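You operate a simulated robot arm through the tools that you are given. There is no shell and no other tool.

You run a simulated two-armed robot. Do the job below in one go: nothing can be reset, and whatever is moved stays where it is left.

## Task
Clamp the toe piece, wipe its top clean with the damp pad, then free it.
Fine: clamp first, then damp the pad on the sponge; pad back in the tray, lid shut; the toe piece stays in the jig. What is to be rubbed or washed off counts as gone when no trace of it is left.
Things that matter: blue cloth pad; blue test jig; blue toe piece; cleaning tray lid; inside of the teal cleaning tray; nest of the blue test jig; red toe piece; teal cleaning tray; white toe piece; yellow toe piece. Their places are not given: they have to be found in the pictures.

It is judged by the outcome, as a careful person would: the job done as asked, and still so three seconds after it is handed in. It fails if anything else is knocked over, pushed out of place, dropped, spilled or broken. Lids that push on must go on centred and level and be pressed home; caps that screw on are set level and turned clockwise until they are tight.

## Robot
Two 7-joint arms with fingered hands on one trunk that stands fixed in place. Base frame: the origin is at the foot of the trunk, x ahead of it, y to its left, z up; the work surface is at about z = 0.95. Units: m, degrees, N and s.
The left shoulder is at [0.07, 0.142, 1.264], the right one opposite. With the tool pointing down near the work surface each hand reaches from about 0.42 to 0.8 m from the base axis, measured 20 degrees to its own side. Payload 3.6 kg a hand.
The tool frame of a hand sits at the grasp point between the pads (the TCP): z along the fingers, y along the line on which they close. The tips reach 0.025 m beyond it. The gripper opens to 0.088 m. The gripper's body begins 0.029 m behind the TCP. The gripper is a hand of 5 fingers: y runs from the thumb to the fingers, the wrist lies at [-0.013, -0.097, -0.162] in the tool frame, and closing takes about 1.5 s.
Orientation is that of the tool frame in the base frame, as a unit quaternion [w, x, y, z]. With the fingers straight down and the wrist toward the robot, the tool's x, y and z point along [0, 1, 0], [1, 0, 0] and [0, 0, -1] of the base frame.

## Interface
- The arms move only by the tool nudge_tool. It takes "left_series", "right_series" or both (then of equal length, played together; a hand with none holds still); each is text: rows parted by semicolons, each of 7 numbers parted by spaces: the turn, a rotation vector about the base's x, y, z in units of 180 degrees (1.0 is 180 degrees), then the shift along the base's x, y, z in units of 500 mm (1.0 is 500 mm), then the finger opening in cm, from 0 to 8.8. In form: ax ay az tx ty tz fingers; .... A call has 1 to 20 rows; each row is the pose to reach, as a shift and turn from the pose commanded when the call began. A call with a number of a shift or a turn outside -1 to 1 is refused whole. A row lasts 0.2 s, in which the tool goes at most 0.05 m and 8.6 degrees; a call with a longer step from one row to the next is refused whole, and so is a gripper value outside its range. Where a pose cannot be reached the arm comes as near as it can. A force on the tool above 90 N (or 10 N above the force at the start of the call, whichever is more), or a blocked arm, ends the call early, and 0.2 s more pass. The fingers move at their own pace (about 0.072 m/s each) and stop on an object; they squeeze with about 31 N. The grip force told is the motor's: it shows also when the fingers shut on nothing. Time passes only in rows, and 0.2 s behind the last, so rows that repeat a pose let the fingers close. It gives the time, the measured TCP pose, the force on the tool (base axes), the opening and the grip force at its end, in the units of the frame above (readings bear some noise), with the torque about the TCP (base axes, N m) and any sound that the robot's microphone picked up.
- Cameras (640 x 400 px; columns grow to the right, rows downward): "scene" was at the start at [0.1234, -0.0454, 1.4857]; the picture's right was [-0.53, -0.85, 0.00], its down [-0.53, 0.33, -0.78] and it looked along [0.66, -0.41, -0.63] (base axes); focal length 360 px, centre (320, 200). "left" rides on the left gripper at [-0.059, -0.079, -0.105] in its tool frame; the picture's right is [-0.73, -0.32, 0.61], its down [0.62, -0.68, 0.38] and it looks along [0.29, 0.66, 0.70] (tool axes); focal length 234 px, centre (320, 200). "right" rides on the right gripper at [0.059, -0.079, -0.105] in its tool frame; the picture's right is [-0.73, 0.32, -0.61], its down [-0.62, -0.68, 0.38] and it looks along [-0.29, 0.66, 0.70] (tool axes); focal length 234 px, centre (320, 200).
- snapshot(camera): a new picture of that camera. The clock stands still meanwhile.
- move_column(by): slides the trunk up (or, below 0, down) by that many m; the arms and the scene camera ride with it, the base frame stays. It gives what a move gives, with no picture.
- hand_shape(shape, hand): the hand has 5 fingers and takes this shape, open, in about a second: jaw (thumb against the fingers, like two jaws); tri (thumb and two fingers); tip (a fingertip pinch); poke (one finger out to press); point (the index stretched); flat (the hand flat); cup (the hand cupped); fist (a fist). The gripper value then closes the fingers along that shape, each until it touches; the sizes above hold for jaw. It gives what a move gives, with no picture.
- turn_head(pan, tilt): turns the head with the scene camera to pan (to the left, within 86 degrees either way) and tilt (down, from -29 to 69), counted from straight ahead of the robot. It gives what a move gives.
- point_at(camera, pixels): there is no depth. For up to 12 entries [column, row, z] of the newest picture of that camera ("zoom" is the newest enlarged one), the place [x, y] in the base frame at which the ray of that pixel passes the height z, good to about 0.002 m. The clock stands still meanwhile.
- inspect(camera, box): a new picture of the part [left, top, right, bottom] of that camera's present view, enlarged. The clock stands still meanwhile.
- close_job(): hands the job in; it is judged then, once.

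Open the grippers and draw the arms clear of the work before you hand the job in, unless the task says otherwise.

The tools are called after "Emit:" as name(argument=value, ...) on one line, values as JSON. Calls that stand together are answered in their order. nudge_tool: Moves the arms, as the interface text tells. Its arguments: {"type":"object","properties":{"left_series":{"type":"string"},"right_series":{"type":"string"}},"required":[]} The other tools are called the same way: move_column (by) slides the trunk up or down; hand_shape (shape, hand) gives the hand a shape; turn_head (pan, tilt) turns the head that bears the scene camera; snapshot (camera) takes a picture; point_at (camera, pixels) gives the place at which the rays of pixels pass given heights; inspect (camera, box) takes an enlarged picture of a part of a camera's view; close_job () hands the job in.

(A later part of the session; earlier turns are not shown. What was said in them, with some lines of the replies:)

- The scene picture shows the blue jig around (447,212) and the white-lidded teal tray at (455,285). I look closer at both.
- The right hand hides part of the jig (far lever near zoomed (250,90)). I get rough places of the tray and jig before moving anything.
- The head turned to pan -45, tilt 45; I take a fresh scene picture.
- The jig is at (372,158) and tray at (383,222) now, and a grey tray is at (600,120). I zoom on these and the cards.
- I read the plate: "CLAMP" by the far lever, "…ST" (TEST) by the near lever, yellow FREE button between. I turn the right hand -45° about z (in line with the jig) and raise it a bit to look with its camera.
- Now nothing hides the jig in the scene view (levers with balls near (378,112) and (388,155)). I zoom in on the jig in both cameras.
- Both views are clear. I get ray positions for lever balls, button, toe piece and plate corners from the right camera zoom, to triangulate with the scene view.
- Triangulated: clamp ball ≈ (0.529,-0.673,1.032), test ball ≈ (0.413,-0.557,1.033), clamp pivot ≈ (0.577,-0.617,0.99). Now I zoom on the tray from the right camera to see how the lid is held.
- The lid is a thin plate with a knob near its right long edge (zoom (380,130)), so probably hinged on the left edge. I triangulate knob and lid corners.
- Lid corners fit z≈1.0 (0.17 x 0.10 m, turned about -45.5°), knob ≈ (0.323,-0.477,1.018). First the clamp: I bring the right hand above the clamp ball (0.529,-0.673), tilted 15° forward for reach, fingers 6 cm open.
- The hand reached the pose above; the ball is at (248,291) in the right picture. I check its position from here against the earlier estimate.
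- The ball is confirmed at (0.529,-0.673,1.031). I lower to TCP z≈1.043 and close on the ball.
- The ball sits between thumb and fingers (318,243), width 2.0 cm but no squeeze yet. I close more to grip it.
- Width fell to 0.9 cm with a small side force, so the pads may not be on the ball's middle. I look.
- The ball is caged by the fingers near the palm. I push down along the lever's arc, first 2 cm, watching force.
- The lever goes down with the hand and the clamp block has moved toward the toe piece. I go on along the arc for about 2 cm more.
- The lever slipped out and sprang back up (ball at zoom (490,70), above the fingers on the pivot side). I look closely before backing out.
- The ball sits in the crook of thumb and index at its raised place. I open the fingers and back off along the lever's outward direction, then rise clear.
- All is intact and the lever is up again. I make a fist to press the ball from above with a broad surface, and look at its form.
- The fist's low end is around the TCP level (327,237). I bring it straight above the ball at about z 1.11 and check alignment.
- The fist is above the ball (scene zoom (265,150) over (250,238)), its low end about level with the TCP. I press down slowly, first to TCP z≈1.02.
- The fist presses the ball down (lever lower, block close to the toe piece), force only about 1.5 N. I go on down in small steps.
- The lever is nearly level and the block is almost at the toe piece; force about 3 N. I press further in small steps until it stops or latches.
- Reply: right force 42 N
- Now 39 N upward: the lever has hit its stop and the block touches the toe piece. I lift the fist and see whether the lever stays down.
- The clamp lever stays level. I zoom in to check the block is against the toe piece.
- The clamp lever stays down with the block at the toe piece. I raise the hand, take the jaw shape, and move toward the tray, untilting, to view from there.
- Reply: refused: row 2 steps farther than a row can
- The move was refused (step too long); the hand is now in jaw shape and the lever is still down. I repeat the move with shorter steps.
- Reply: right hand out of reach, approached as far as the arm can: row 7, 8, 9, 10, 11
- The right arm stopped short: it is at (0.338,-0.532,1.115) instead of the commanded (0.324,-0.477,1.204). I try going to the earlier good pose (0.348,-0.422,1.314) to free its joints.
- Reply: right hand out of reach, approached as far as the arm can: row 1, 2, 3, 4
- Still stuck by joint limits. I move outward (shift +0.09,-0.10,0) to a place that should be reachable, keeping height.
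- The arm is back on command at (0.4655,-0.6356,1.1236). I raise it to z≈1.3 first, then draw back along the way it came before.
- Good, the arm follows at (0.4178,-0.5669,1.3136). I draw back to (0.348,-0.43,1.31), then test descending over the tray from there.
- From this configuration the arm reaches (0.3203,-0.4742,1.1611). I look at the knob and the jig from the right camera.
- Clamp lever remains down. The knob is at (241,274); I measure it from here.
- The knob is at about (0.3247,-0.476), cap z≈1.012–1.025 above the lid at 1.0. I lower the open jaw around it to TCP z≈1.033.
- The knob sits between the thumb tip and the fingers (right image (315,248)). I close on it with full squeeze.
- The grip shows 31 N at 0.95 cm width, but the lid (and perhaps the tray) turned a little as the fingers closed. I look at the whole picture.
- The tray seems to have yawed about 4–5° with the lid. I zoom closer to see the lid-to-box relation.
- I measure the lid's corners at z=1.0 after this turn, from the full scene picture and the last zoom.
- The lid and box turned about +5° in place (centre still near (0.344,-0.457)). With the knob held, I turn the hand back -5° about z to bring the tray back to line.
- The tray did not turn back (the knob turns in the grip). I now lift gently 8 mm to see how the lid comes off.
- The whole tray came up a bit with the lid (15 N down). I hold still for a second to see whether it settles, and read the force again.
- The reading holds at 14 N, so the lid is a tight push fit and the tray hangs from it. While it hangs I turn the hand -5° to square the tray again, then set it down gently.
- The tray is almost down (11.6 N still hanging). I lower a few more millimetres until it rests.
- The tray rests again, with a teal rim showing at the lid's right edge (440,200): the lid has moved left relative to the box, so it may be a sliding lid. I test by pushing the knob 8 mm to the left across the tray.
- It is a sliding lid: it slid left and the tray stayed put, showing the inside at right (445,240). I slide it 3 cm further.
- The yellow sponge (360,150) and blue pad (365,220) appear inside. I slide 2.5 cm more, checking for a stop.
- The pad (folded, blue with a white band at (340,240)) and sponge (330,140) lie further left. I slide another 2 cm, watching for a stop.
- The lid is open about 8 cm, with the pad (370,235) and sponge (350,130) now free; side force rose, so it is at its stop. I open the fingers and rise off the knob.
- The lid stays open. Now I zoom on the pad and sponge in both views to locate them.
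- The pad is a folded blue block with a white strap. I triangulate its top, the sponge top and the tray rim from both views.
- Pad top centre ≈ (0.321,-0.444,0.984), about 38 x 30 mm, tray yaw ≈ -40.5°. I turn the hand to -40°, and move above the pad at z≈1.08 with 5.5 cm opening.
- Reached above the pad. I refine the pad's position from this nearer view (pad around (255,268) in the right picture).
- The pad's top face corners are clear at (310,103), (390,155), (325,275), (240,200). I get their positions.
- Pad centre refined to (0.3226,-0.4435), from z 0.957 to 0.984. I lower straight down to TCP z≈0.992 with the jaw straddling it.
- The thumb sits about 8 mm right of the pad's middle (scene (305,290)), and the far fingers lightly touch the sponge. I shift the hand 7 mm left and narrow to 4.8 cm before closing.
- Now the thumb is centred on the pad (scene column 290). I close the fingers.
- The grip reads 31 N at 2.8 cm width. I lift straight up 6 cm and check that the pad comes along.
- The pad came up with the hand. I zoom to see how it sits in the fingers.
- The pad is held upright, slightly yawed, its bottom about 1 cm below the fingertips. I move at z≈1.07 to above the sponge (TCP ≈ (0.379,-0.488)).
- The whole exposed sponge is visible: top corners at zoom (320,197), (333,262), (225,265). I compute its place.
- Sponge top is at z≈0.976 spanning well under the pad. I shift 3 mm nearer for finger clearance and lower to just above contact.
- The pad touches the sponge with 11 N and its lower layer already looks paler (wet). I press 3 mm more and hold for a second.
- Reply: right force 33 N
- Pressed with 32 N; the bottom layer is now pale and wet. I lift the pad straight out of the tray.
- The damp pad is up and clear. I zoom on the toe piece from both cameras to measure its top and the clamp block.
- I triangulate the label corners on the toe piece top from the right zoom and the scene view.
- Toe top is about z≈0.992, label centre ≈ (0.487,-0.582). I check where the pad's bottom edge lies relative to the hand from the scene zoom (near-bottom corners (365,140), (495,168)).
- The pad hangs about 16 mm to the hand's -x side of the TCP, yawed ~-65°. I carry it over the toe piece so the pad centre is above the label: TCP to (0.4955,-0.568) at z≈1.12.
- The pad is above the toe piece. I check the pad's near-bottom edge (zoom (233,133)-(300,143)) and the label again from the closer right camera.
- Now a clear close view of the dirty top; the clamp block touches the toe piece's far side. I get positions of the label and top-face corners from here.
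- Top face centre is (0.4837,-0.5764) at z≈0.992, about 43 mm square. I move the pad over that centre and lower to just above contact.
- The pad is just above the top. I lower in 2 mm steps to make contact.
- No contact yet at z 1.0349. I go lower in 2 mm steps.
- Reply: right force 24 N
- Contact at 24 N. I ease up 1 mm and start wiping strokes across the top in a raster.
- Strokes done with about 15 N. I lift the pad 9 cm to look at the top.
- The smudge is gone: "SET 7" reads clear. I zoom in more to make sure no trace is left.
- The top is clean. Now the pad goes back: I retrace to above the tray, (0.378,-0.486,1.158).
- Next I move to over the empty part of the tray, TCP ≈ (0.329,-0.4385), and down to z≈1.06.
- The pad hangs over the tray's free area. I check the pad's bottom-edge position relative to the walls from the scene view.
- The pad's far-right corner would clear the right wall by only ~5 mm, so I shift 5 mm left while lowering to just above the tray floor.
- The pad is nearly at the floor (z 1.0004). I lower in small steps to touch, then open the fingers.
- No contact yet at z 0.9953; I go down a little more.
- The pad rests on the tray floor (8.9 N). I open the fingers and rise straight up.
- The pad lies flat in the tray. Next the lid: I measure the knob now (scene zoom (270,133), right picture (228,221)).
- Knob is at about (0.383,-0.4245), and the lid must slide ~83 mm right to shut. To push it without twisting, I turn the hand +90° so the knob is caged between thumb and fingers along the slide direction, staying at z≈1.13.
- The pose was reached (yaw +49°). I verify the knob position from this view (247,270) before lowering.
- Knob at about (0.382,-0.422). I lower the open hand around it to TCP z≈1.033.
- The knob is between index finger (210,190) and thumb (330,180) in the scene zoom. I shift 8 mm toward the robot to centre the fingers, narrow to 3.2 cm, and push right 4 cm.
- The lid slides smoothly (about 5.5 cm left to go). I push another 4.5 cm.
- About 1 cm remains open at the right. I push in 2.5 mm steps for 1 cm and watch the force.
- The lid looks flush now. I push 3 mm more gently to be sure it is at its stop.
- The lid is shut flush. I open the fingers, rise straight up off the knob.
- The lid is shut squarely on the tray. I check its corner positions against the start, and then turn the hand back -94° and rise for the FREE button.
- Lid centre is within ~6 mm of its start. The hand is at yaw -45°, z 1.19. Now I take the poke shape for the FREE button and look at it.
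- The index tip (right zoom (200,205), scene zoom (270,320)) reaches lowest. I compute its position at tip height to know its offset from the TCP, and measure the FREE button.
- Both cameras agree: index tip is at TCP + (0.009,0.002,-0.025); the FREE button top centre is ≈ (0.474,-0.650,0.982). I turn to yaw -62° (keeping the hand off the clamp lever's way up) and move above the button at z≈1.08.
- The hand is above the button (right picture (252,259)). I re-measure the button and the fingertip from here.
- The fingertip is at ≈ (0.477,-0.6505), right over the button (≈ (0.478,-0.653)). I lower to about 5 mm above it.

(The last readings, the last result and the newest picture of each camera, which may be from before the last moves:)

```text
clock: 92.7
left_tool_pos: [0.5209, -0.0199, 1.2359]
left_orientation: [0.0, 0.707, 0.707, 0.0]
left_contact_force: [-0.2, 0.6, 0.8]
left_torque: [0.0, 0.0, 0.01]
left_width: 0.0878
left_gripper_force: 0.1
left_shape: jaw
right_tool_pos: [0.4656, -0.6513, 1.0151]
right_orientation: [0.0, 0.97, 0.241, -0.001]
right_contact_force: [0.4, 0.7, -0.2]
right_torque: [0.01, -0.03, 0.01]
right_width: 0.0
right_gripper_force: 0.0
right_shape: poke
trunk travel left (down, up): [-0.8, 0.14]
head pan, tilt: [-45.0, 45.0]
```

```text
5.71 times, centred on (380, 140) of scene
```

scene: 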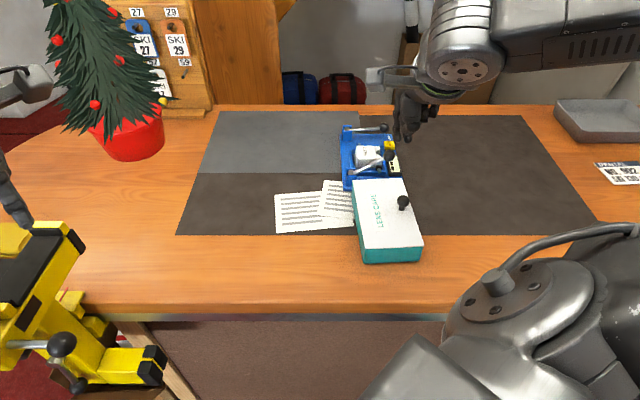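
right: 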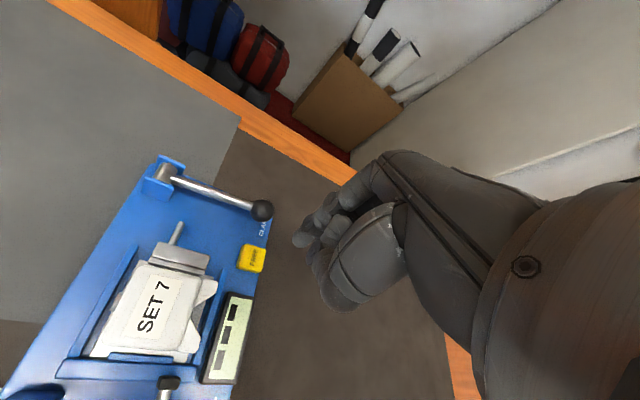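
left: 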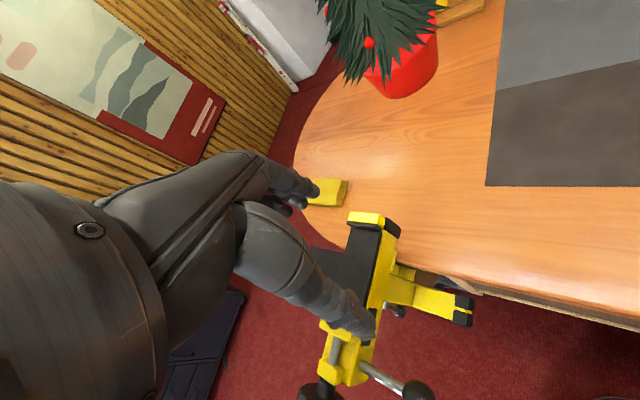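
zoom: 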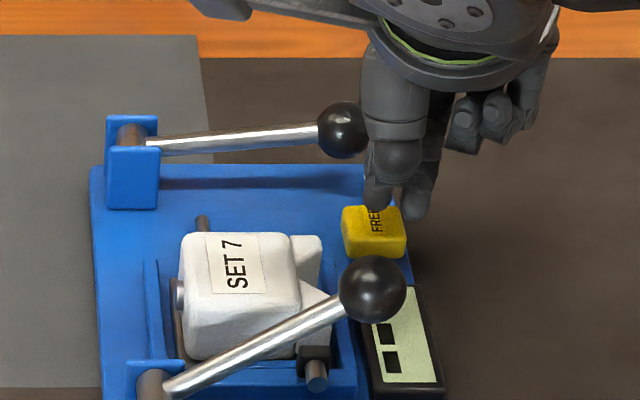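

The fingertip is about 7 mm above the button, slightly to its right. I shift 4 mm left and press down in 2 mm steps.

Emit:
nudge_tool(right_series="0 0 0 0.0057 0.0056 0 0; 0 0 0 0.0057 0.0056 -0.006 0; 0 0 0 0.0057 0.0056 -0.012 0; 0 0 0 0.0057 0.0056 -0.016 0; 0 0 0 0.0057 0.0056 -0.02 0; 0 0 0 0.0057 0.0056 -0.02 0")

Emit:
inspect(camera="right", box=[180, 170, 390, 340])

Emit:
inspect(camera="scene", box=[345, 105, 415, 175])

```text
clock: 94.0
left_tool_pos: [0.5205, -0.0196, 1.2343]
left_orientation: [0.0, 0.707, 0.707, 0.0]
left_contact_force: [0.7, -0.3, -0.3]
left_torque: [-0.01, -0.02, 0.0]
left_width: 0.0877
left_gripper_force: 0.0
left_shape: jaw
right_tool_pos: [0.47, -0.6506, 1.004]
right_orientation: [0.0, 0.97, 0.242, -0.001]
right_contact_force: [0.6, 0.1, -0.4]
right_torque: [-0.01, -0.03, -0.01]
right_width: 0.0
right_gripper_force: 0.1
right_shape: poke
trunk travel left (down, up): [-0.8, 0.14]
head pan, tilt: [-45.0, 45.0]
```

```text
2.35 times, centred on (285, 255) of right
```

zoom: 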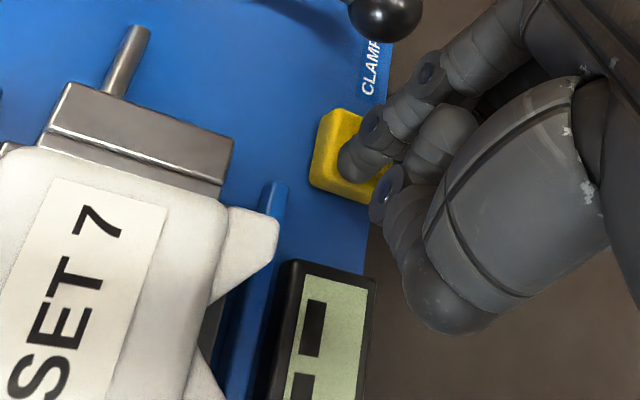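

```text
5.71 times, centred on (380, 140) of scene
```

zoom: 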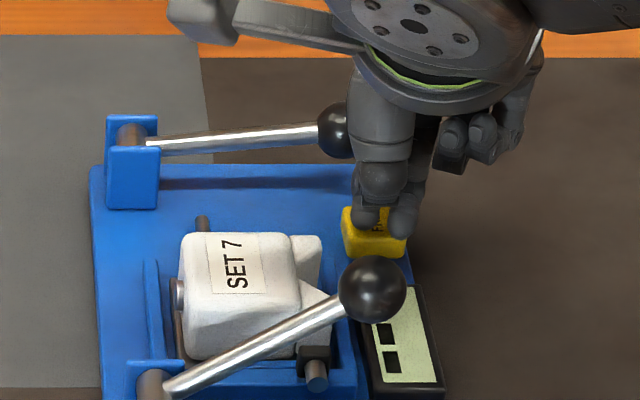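

Tip at about z 0.979 over the button with no force yet. I go on down in 2 mm steps.

Emit:
nudge_tool(right_series="0 0 0 0 0 -0.004 0; 0 0 0 0 0 -0.008 0; 0 0 0 0 0 -0.012 0; 0 0 0 0 0 -0.012 0")

Emit:
inspect(camera="scene", box=[345, 105, 415, 175])

Emit:
inspect(camera="right", box=[180, 170, 390, 340])

```text
clock: 95.0
left_tool_pos: [0.5214, -0.019, 1.2358]
left_orientation: [0.001, 0.707, 0.707, 0.0]
left_contact_force: [0.7, 0.3, 0.8]
left_torque: [-0.01, -0.02, 0.03]
left_width: 0.0877
left_gripper_force: 0.0
left_shape: jaw
right_tool_pos: [0.4695, -0.6496, 0.9995]
right_orientation: [0.0, 0.97, 0.242, -0.001]
right_contact_force: [1.0, 0.5, 1.7]
right_torque: [-0.02, -0.02, 0.0]
right_width: 0.0
right_gripper_force: 0.1
right_shape: poke
trunk travel left (down, up): [-0.8, 0.14]
head pan, tilt: [-45.0, 45.0]
heard: click
```

```text
5.71 times, centred on (380, 140) of scene
```

zoom: 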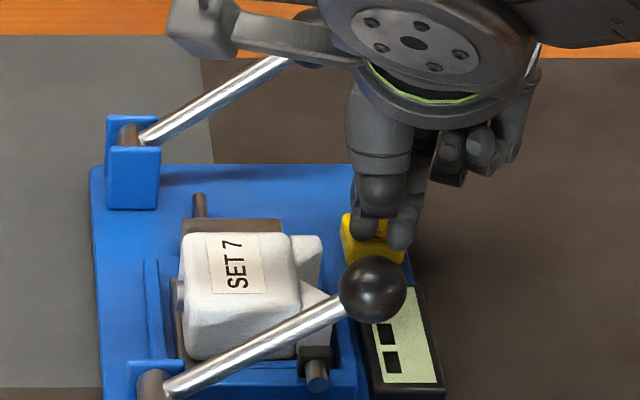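

```text
2.35 times, centred on (285, 255) of right
```

zoom: 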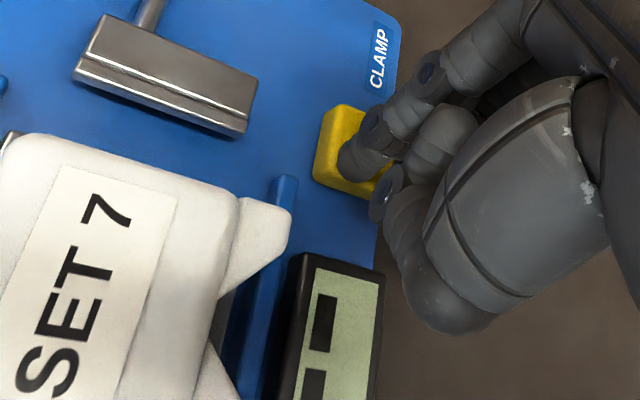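

A click: the clamp lever sprang up and the block moved off the toe piece. I raise the hand straight up, slightly outward, clear of the jig.

Emit:
nudge_tool(right_series="0 0 0 0 0 0.01 0; 0 0 0 0 0 0.03 0; 0 0 0 -0.005 -0.005 0.08 0; 0 0 0 -0.01 -0.01 0.16 0; 0 0 0 -0.01 -0.01 0.25 0; 0 0 0 -0.01 -0.01 0.34 0; 0 0 0 -0.01 -0.01 0.34 0")

Emit:
snapshot(camera="scene")

Emit:
inspect(camera="scene", box=[330, 95, 430, 195])

Emit:
snapshot(camera="right")

```text
clock: 96.7
left_tool_pos: [0.521, -0.0202, 1.2361]
left_orientation: [0.0, 0.707, 0.707, 0.0]
left_contact_force: [0.2, -0.1, 0.0]
left_torque: [-0.02, 0.01, 0.03]
left_width: 0.0877
left_gripper_force: 0.1
left_shape: jaw
right_tool_pos: [0.4652, -0.657, 1.1699]
right_orientation: [0.0, 0.97, 0.242, 0.0]
right_contact_force: [-0.6, -1.0, -0.2]
right_torque: [0.01, -0.01, -0.03]
right_width: 0.0
right_gripper_force: 0.1
right_shape: poke
trunk travel left (down, up): [-0.8, 0.14]
head pan, tilt: [-45.0, 45.0]
```

```text
taken
```

scene: 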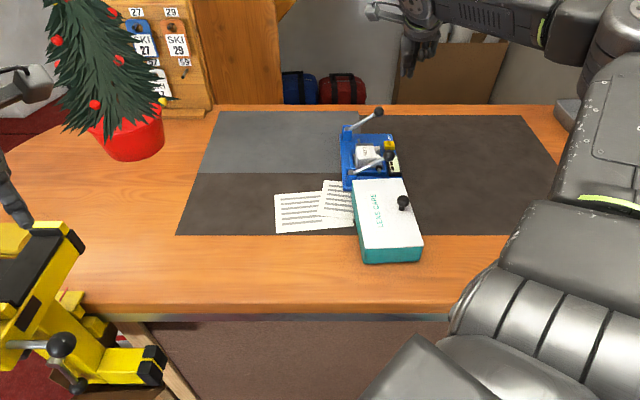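

```text
4.00 times, centred on (380, 145) of scene
```

zoom: 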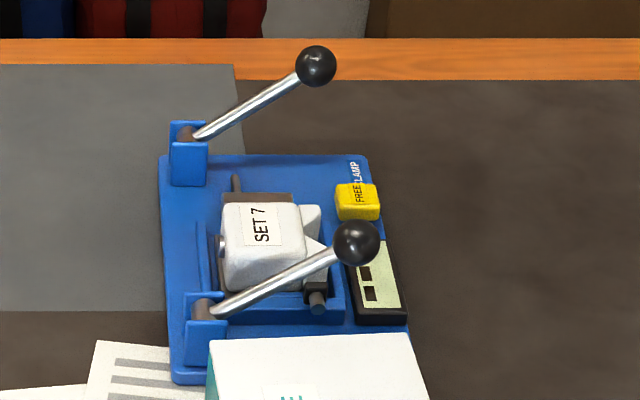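

```text
taken
```

right: 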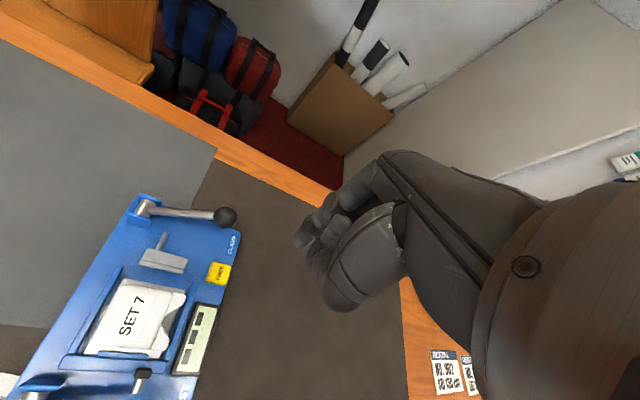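

The clamp is free and the toe piece sits in the jig, clean. I look closely at the shut lid once more against the tray edges.

Emit:
inspect(camera="scene", box=[330, 170, 440, 275])

Emit:
inspect(camera="scene", box=[385, 225, 435, 270])

Emit:
inspect(camera="scene", box=[345, 225, 395, 270])

```text
3.81 times, centred on (385, 222) of scene
```

zoom: 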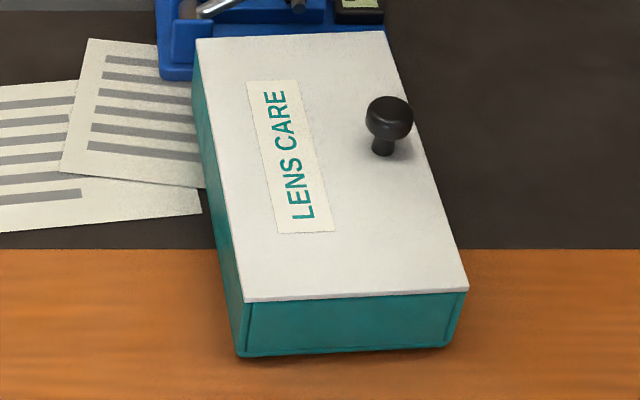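

```text
8.89 times, centred on (410, 248) of scene
```

zoom: 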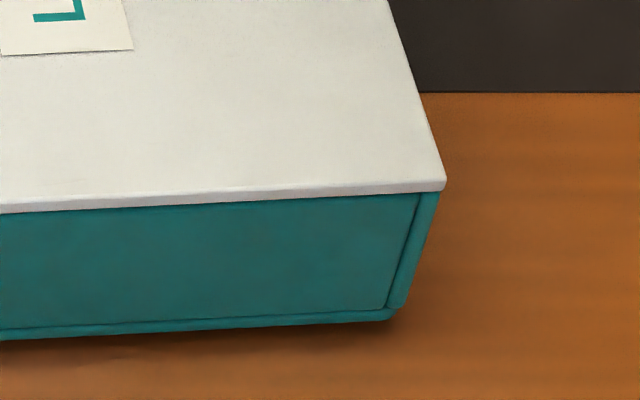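

```text
8.89 times, centred on (370, 248) of scene
```

zoom: 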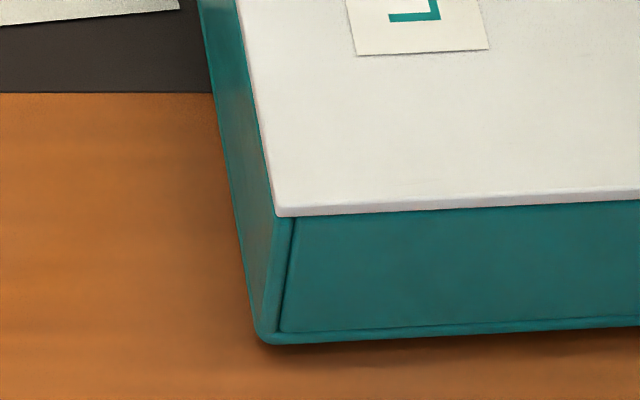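

The lid is flush on both sides. I take the open jaw shape and draw the right arm up and back, clear of the work.

Emit:
nudge_tool(right_series="0 0 0 0 0 0.09 0; 0 0 0.02 0 0 0.18 0; 0 0 0.04 -0.02 0.03 0.26 0; 0 0 0.06 -0.06 0.1 0.28 0; 0 0 0.08 -0.1 0.17 0.28 0; 0 0 0.0944 -0.14 0.24 0.28 0; 0 0 0.0944 -0.18 0.31 0.28 0; 0 0 0.0944 -0.21 0.38 0.28 0; 0 0 0.0944 -0.24 0.45 0.28 0; 0 0 0.0944 -0.24 0.45 0.28 0")

Emit:
hand_shape(hand="right", shape="jaw")

Emit:
snapshot(camera="scene")

```text
clock: 98.8
left_tool_pos: [0.5203, -0.0201, 1.2344]
left_orientation: [0.0, 0.707, 0.707, -0.001]
left_contact_force: [0.4, -0.7, 0.1]
left_torque: [-0.04, -0.02, 0.01]
left_width: 0.0877
left_gripper_force: 0.0
left_shape: jaw
right_tool_pos: [0.3427, -0.4275, 1.3096]
right_orientation: [0.0, 0.924, 0.383, 0.0]
right_contact_force: [-0.4, 0.6, 0.5]
right_torque: [-0.02, -0.01, 0.01]
right_width: 0.0001
right_gripper_force: 0.1
right_shape: poke
trunk travel left (down, up): [-0.8, 0.14]
head pan, tilt: [-45.0, 45.0]
```

```text
clock: 99.8
left_tool_pos: [0.52, -0.0206, 1.2351]
left_orientation: [0.0, 0.708, 0.707, 0.0]
left_contact_force: [-0.4, -1.4, 0.0]
left_torque: [0.01, 0.04, 0.0]
left_width: 0.0877
left_gripper_force: 0.1
left_shape: jaw
right_tool_pos: [0.3444, -0.4261, 1.3095]
right_orientation: [0.0, 0.924, 0.382, 0.0]
right_contact_force: [0.1, 0.7, -0.6]
right_torque: [-0.02, 0.01, 0.01]
right_width: 0.0881
right_gripper_force: 0.1
right_shape: jaw
trunk travel left (down, up): [-0.8, 0.14]
head pan, tilt: [-45.0, 45.0]
```

```text
taken
```

scene: 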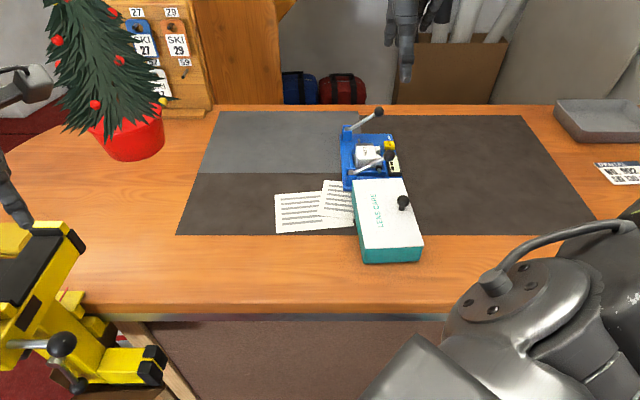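

The arm is up and the hand open. One last zoom on the jig and toe piece to confirm the final state.

Emit:
inspect(camera="scene", box=[335, 100, 415, 190])

Emit:
inspect(camera="right", box=[210, 150, 320, 260])

```text
4.44 times, centred on (375, 145) of scene
```

zoom: 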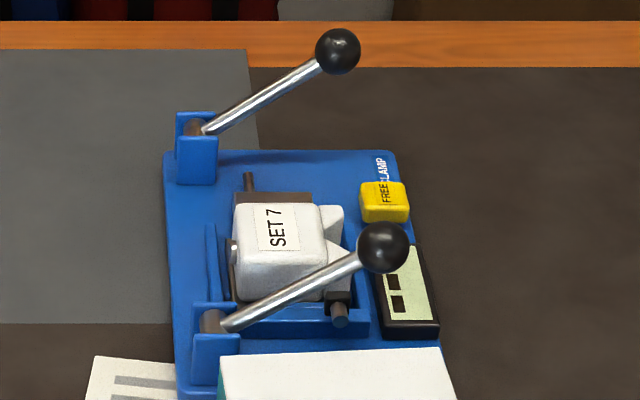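

```text
3.64 times, centred on (265, 205) of right
```

zoom: 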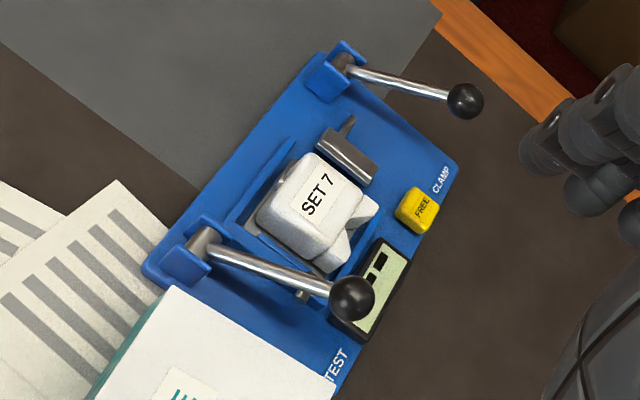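

Everything is as asked: the toe piece is clean and still in the jig, the clamp is open with its lever up, the pad is in the tray with the lid shut, and the hand is open and clear. I hand the job in.

Emit:
close_job()

```text
The job is handed in.
```

I clamped the white toe piece in the jig, wiped its top clean with the damp pad, then freed it. It has been handed in, but I have no verdict back yet.

- **Clamping:** The lever slipped back up on the first try. I pressed it again with a fist until it held, with the block against the toe piece.
- **Wiping:** I pressed the pad on the sponge after clamping, then wiped the top in one pass. "SET 7" reads clearly and I saw no trace of the smudge in close-up.
- **Tray:** The pad is back inside and the sliding lid is shut, flush with both sides.
- **Freeing:** I pressed FREE and heard a click. The clamp lever sprang up, the block moved back, and the toe piece stayed in the jig.

**Tray moved slightly:** While I was finding out how the lid opened, the tray turned a little and I briefly lifted it about 1 cm. It now sits about 4° off its starting angle and 6 mm from its original place. I left it there.

Nothing was knocked over or spilled. The right hand is open and clear of the work, and the left arm was not used.
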